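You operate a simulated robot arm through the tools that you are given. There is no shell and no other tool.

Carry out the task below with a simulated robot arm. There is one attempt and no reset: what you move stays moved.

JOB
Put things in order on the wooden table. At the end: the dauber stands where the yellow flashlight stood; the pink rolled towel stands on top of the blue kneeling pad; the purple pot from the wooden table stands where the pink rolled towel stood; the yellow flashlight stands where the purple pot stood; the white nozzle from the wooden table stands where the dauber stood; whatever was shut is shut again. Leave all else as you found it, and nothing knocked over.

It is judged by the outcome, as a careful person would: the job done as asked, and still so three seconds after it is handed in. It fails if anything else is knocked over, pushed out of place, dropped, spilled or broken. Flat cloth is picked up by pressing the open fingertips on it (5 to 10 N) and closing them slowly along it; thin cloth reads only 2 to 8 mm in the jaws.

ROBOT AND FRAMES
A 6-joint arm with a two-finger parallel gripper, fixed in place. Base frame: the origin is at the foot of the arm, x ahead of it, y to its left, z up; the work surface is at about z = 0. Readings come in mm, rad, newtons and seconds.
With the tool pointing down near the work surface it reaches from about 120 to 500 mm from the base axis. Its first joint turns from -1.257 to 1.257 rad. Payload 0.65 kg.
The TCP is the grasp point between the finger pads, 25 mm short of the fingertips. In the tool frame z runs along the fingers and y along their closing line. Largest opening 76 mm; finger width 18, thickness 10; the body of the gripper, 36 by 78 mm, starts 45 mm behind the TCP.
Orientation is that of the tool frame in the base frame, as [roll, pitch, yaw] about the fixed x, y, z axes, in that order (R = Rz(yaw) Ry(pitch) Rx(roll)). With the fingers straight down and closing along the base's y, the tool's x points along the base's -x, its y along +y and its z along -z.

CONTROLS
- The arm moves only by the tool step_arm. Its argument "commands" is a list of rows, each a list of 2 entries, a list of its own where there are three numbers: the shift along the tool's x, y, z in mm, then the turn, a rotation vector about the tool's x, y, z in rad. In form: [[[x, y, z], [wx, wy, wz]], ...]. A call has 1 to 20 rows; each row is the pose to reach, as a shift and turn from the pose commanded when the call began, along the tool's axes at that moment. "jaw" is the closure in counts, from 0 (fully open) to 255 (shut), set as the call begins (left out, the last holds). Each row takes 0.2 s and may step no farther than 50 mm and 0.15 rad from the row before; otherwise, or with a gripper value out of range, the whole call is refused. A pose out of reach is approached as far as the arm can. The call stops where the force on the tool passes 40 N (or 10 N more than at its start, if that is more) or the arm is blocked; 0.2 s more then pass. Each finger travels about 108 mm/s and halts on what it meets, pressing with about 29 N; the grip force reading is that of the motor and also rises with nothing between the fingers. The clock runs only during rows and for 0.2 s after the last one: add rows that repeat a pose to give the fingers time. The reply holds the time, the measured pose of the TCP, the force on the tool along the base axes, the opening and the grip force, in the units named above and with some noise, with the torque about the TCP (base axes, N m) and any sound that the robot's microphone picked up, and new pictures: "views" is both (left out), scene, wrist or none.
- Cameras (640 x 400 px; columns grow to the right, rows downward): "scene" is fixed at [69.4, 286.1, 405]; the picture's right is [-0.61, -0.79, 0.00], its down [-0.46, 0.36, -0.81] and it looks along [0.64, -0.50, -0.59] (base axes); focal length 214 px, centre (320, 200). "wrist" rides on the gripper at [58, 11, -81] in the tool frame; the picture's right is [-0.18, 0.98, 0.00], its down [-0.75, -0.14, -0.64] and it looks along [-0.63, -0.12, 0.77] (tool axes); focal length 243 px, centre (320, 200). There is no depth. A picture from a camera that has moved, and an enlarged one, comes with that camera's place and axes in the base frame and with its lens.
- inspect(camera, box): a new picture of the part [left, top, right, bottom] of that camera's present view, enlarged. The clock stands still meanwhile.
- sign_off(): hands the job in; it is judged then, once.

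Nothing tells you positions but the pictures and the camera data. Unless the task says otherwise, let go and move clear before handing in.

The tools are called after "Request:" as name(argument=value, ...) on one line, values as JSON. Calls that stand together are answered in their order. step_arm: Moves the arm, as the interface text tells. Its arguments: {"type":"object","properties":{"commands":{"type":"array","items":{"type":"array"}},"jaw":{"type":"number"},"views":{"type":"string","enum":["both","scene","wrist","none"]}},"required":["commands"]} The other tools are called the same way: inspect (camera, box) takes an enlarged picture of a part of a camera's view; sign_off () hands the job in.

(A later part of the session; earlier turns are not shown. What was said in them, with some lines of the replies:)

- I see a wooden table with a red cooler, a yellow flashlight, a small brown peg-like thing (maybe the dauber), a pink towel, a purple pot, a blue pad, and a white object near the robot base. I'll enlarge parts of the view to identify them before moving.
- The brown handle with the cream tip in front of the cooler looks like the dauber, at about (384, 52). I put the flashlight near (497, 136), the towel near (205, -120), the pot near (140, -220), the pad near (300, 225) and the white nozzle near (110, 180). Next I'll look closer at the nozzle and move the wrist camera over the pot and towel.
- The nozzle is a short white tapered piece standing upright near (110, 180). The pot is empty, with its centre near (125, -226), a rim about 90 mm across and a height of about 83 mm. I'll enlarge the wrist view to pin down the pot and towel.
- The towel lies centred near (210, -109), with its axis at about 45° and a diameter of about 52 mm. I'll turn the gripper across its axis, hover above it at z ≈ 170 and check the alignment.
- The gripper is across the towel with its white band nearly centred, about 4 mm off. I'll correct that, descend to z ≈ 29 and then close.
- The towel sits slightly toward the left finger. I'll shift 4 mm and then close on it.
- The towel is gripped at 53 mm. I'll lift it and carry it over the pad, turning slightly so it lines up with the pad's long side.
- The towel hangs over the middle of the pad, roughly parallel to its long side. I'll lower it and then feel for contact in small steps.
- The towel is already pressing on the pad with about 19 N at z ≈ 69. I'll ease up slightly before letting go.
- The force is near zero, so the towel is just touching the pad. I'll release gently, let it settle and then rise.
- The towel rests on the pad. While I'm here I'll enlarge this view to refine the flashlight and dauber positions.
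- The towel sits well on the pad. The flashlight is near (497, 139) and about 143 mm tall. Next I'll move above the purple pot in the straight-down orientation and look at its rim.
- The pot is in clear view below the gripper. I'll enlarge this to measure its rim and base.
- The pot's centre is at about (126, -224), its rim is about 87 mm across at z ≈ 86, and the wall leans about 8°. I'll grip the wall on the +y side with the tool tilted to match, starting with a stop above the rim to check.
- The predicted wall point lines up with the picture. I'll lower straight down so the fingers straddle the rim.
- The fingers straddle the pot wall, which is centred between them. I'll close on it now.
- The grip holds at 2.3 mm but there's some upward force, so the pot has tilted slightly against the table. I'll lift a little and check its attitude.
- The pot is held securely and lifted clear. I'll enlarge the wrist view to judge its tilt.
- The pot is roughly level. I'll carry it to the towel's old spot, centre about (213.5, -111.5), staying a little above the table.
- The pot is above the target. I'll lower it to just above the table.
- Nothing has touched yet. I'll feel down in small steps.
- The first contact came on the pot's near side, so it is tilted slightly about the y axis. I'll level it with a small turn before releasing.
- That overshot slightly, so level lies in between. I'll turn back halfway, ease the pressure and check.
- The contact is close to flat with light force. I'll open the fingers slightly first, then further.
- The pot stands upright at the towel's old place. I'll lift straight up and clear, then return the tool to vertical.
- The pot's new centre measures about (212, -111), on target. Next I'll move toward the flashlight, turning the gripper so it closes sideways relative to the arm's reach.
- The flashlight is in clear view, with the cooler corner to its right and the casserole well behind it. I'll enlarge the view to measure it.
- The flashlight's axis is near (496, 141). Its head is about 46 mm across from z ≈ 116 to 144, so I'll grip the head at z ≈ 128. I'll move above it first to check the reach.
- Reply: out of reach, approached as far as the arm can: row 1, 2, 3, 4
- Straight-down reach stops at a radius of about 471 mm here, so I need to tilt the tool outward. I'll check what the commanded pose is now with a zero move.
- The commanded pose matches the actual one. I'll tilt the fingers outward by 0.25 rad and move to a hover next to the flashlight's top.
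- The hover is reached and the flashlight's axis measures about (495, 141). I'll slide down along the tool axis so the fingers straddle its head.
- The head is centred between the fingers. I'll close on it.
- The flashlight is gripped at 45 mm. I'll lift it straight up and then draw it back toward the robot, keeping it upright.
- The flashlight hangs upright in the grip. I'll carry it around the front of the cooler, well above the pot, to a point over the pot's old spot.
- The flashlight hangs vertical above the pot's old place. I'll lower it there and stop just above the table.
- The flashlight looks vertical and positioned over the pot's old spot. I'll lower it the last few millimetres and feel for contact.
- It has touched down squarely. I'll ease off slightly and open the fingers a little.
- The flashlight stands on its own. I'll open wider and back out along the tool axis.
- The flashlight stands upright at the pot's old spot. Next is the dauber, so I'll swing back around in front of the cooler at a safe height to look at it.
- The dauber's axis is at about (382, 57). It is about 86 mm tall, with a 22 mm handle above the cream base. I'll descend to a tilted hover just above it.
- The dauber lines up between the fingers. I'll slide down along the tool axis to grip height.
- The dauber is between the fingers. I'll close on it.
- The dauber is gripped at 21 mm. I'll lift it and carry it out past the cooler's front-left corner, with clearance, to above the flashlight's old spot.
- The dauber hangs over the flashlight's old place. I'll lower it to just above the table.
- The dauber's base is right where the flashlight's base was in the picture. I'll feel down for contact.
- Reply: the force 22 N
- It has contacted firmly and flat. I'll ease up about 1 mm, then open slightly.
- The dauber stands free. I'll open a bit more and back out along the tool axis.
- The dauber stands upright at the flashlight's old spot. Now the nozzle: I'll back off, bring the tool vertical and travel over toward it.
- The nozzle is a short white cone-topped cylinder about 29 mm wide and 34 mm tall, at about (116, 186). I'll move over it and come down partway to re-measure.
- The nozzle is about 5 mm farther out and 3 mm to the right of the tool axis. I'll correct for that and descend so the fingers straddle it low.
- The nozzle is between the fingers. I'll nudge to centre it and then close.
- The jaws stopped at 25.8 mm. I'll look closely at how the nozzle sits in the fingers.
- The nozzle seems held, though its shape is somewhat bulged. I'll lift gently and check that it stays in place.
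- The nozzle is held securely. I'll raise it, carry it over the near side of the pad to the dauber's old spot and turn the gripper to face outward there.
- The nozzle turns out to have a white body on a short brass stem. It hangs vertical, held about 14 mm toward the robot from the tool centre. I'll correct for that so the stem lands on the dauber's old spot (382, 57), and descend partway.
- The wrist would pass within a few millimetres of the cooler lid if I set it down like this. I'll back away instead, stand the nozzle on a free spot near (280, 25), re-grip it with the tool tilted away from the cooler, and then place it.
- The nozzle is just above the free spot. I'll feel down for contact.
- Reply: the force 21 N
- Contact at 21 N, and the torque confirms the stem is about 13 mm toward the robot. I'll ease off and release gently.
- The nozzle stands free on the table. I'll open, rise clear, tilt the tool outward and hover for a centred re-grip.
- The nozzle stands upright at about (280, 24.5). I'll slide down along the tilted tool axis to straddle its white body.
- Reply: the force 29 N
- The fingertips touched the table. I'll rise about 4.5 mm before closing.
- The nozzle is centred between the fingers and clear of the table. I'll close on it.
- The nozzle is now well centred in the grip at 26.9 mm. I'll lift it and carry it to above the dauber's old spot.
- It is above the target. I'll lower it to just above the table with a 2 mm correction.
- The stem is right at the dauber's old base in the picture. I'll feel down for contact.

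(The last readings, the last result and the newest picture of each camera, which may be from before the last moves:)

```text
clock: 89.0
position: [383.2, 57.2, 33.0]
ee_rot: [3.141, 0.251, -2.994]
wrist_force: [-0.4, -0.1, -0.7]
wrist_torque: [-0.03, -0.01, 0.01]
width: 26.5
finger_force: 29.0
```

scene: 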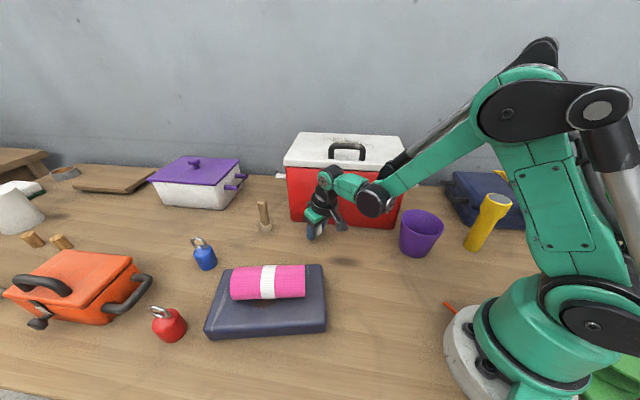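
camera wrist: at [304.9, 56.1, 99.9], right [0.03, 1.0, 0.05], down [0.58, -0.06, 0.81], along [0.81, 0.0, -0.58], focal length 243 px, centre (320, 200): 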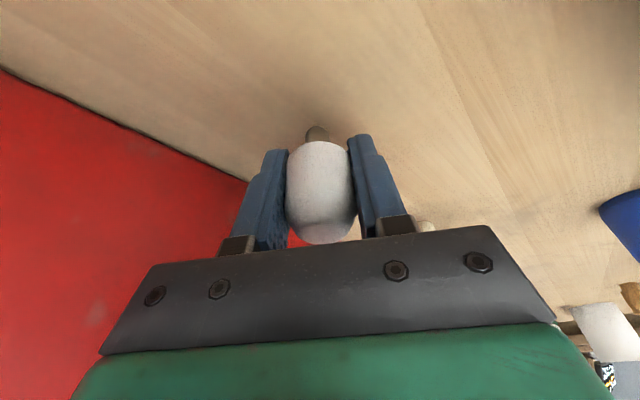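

Request:
step_arm(commands=[[[0.25, 0, 0.9], [0, 0, 0]], [[0.25, 0, 0.9], [0, 0, 0]]], jaw=255, views="none")

Request:
step_arm(commands=[[[0.2, 0, 0.7], [0, 0, 0]], [[0.2, 0, 0.7], [0, 0, 0]]], jaw=255, views="none")

```text
clock: 89.6
position: [382.4, 56.4, 32.5]
ee_rot: [3.141, 0.253, -2.994]
wrist_force: [0.1, 0.1, -0.5]
wrist_torque: [0.02, -0.02, 0.01]
width: 26.5
finger_force: 28.6
```

```text
clock: 90.2
position: [382.2, 57.9, 31.2]
ee_rot: [-3.141, 0.252, -2.994]
wrist_force: [0.0, -0.2, -0.4]
wrist_torque: [0.03, 0.0, -0.01]
width: 26.4
finger_force: 28.6
```

Request:
step_arm(commands=[[[0.15, 0, 0.6], [0, 0, 0]], [[0.15, 0, 0.6], [0, 0, 0]]], jaw=255, views="none")

Request:
step_arm(commands=[[[0.15, 0, 0.6], [0, 0, 0]], [[0.15, 0, 0.6], [0, 0, 0]]], jaw=255, views="none")

```text
clock: 90.8
position: [383.2, 57.5, 31.5]
ee_rot: [3.141, 0.251, -2.994]
wrist_force: [-4.8, 0.4, 23.6]
wrist_torque: [0.02, 0.19, 0.0]
width: 26.5
finger_force: 28.9
```

```text
clock: 91.4
position: [382.8, 56.4, 29.9]
ee_rot: [-3.141, 0.252, -2.994]
wrist_force: [0.9, 0.5, 22.7]
wrist_torque: [0.05, -0.03, 0.0]
width: 26.7
finger_force: 29.1
```

Firm, centred contact. I'll ease up slightly and release gently.

Request:
step_arm(commands=[[[-0.15, 0, -0.6], [0, 0, 0]], [[-0.15, 0, -0.6], [0, 0, 0]]], jaw=255, views="none")

Request:
step_arm(commands=[[[0, 0, 0], [0, 0, 0]], [[0, 0, 0], [0, 0, 0]], [[0, 0, 0], [0, 0, 0]]], jaw=145)

```text
clock: 92.0
position: [383.1, 56.5, 32.4]
ee_rot: [-3.141, 0.252, -2.993]
wrist_force: [-0.7, 0.9, 0.0]
wrist_torque: [0.01, 0.02, -0.04]
width: 26.6
finger_force: 29.0
```

```text
clock: 92.8
position: [382.1, 56.4, 31.6]
ee_rot: [-3.141, 0.251, -2.994]
wrist_force: [0.1, 0.1, 0.1]
wrist_torque: [0.02, -0.01, -0.02]
width: 32.8
finger_force: 0.0
camera wrist: at [305.8, 55.5, 95.1], right [0.03, 1.0, 0.05], down [0.58, -0.06, 0.81], along [0.81, 0.0, -0.58], focal length 243 px, centre (320, 200)
```

scene: 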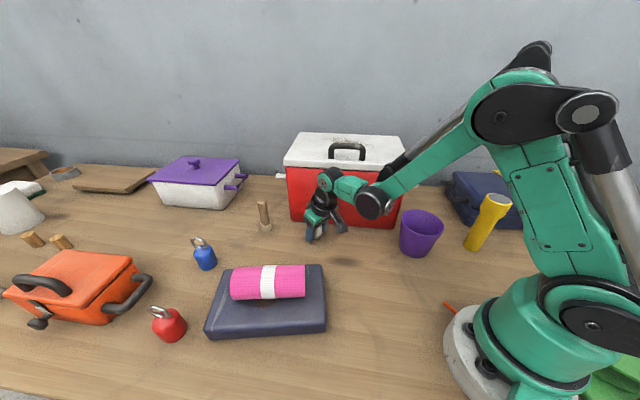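
wrist: 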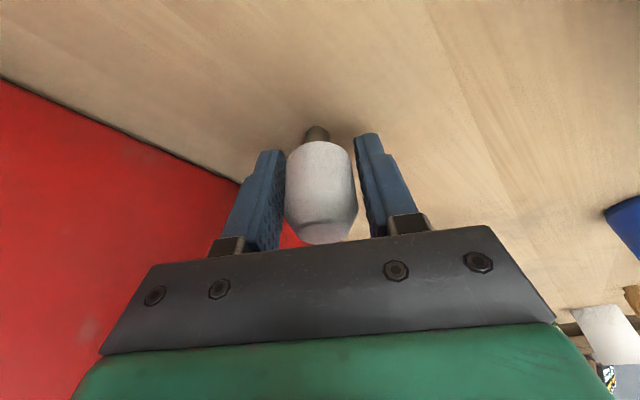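

It stands free. I'll open more and back out along the tool axis.

Request:
step_arm(commands=[[[0, 0, 0], [0, 0, 0]], [[0, 0, 0], [0, 0, 0]], [[0, 0, -12], [0, 0, 0]], [[0, 0, -40], [0, 0, 0]], [[0, 0, -80], [0, 0, 0]], [[5, 0, -120], [0, 0, 0]], [[5, 0, -120], [0, 0, 0]]], jaw=90)

Request:
inspect(camera="scene", box=[270, 150, 390, 250])

```text
clock: 94.4
position: [346.7, 51.0, 148.3]
ee_rot: [3.141, 0.25, -2.992]
wrist_force: [1.0, -0.4, 0.6]
wrist_torque: [-0.01, 0.02, 0.03]
width: 49.1
finger_force: 0.1
camera wrist: at [270.2, 49.2, 212.2], right [0.03, 1.0, 0.05], down [0.58, -0.06, 0.81], along [0.81, 0.0, -0.58], focal length 243 px, centre (320, 200)
```

scene: 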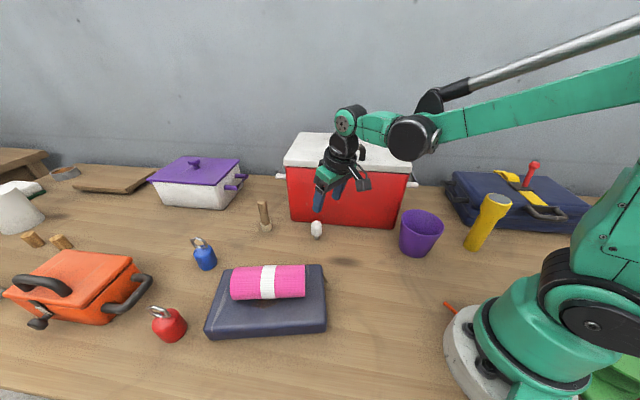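
wrist: 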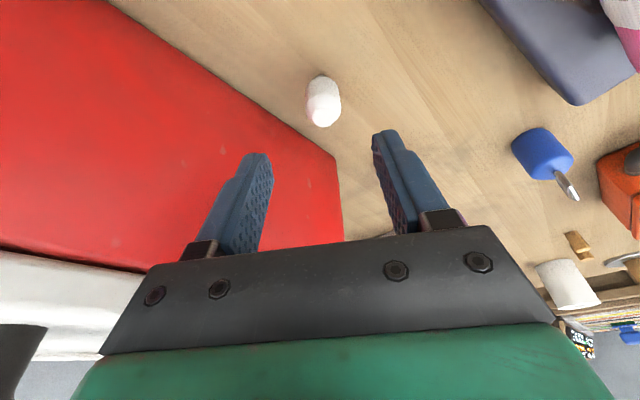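

```text
4.00 times, centred on (330, 200) of scene
camera zoom: at [69.4, 286.1, 405.0], right [-0.61, -0.79, 0.0], down [-0.46, 0.36, -0.81], along [0.64, -0.5, -0.59], focal length 858 px, centre (280, 200)
```

zoom: 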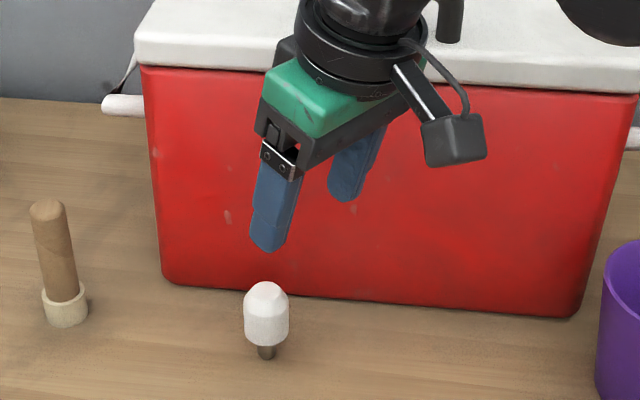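

The nozzle stands upright at the dauber's old spot. I'll raise the arm well clear and make a final check of everything.

Request:
step_arm(commands=[[[7.3, 0, -32.8], [0, 0.06, 0]], [[14.6, -0.5, -65.7], [0, 0.12, 0]], [[21.9, -0.8, -98.5], [0, 0.18, 0]], [[29.2, -1, -131.3], [0, 0.25, 0]], [[29.2, -1, -131.3], [0, 0.25, 0]], [[29.2, -1, -131.3], [0, 0.25, 0]]], jaw=0)

Request:
inspect(camera="scene", box=[180, 180, 360, 350])

Request:
inspect(camera="scene", box=[360, 150, 640, 330])

```text
clock: 95.8
position: [287.6, 39.7, 266.6]
ee_rot: [3.142, -0.002, -2.993]
wrist_force: [0.2, 0.9, -0.4]
wrist_torque: [0.02, 0.02, -0.02]
width: 75.9
finger_force: 0.0
camera wrist: at [228.6, 42.2, 347.2], right [0.04, 1.0, 0.0], down [0.76, -0.03, 0.64], along [0.64, -0.02, -0.77], focal length 243 px, centre (320, 200)
```

scene: 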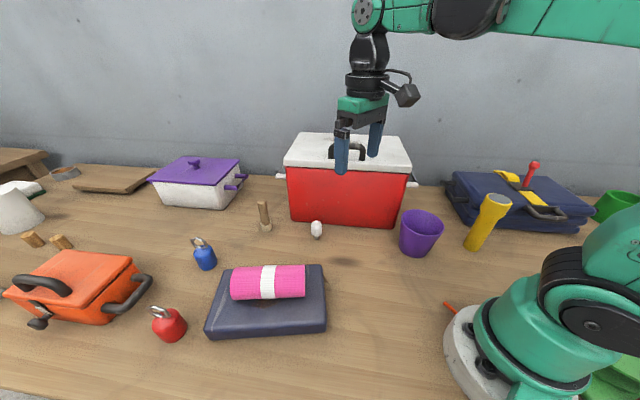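
wrist: 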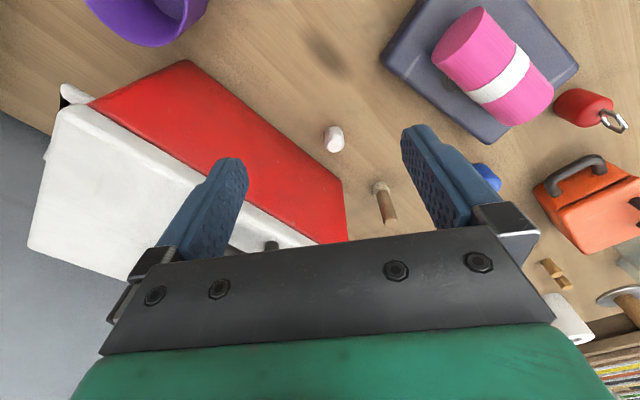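

```text
2.35 times, centred on (270, 265) of scene
camera zoom: at [69.4, 286.1, 405.0], right [-0.61, -0.79, 0.0], down [-0.46, 0.36, -0.81], along [0.64, -0.5, -0.59], focal length 505 px, centre (438, 47)
```

zoom: 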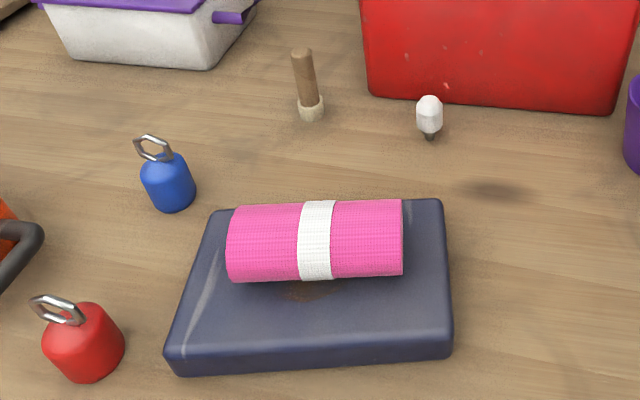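

```text
2.22 times, centred on (500, 240) of scene
camera zoom: at [69.4, 286.1, 405.0], right [-0.61, -0.79, 0.0], down [-0.46, 0.36, -0.81], along [0.64, -0.5, -0.59], focal length 477 px, centre (-80, 111)
```

zoom: 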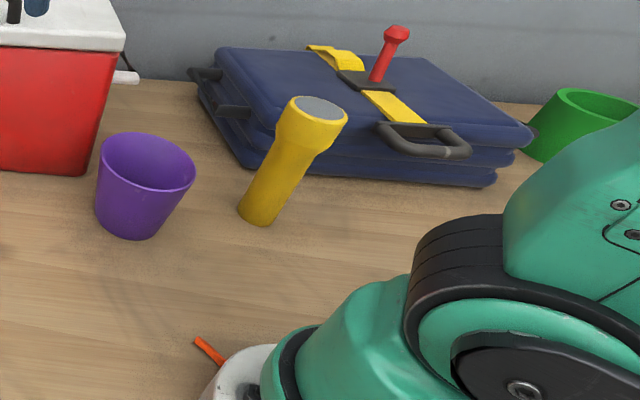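

All five things are in place and upright: the towel on the pad, the pot at the towel's spot, the flashlight at the pot's spot, the dauber at the flashlight's spot and the nozzle at the dauber's spot. I opened nothing, everything else looks as it was, and the gripper is empty and clear, so I'm handing the job in.

Request:
sign_off()

```text
The job is handed in.
```

I moved all five things to their places and handed the job in. In the last pictures everything was upright. I opened nothing, so nothing needed shutting, and the rest of the table looked unchanged.

| Thing | Where it is now |
|---|---|
| Pink rolled towel | Lying on top of the blue kneeling pad |
| Purple pot | Where the towel was, within about 2 mm |
| Yellow flashlight | Where the pot stood, about 4 mm off by my estimate |
| Dauber | Where the flashlight stood, with its base in the same place in the picture |
| White nozzle | Where the dauber stood, with its brass stem at the dauber's base in the picture |

- **Nozzle re-grip:** my first grip was off-centre and would have brought the arm too close to the cooler lid. I stood the nozzle on an empty part of the table, gripped it again and then placed it.
- **Nozzle stability:** it stands on its narrow stem, as I found it.
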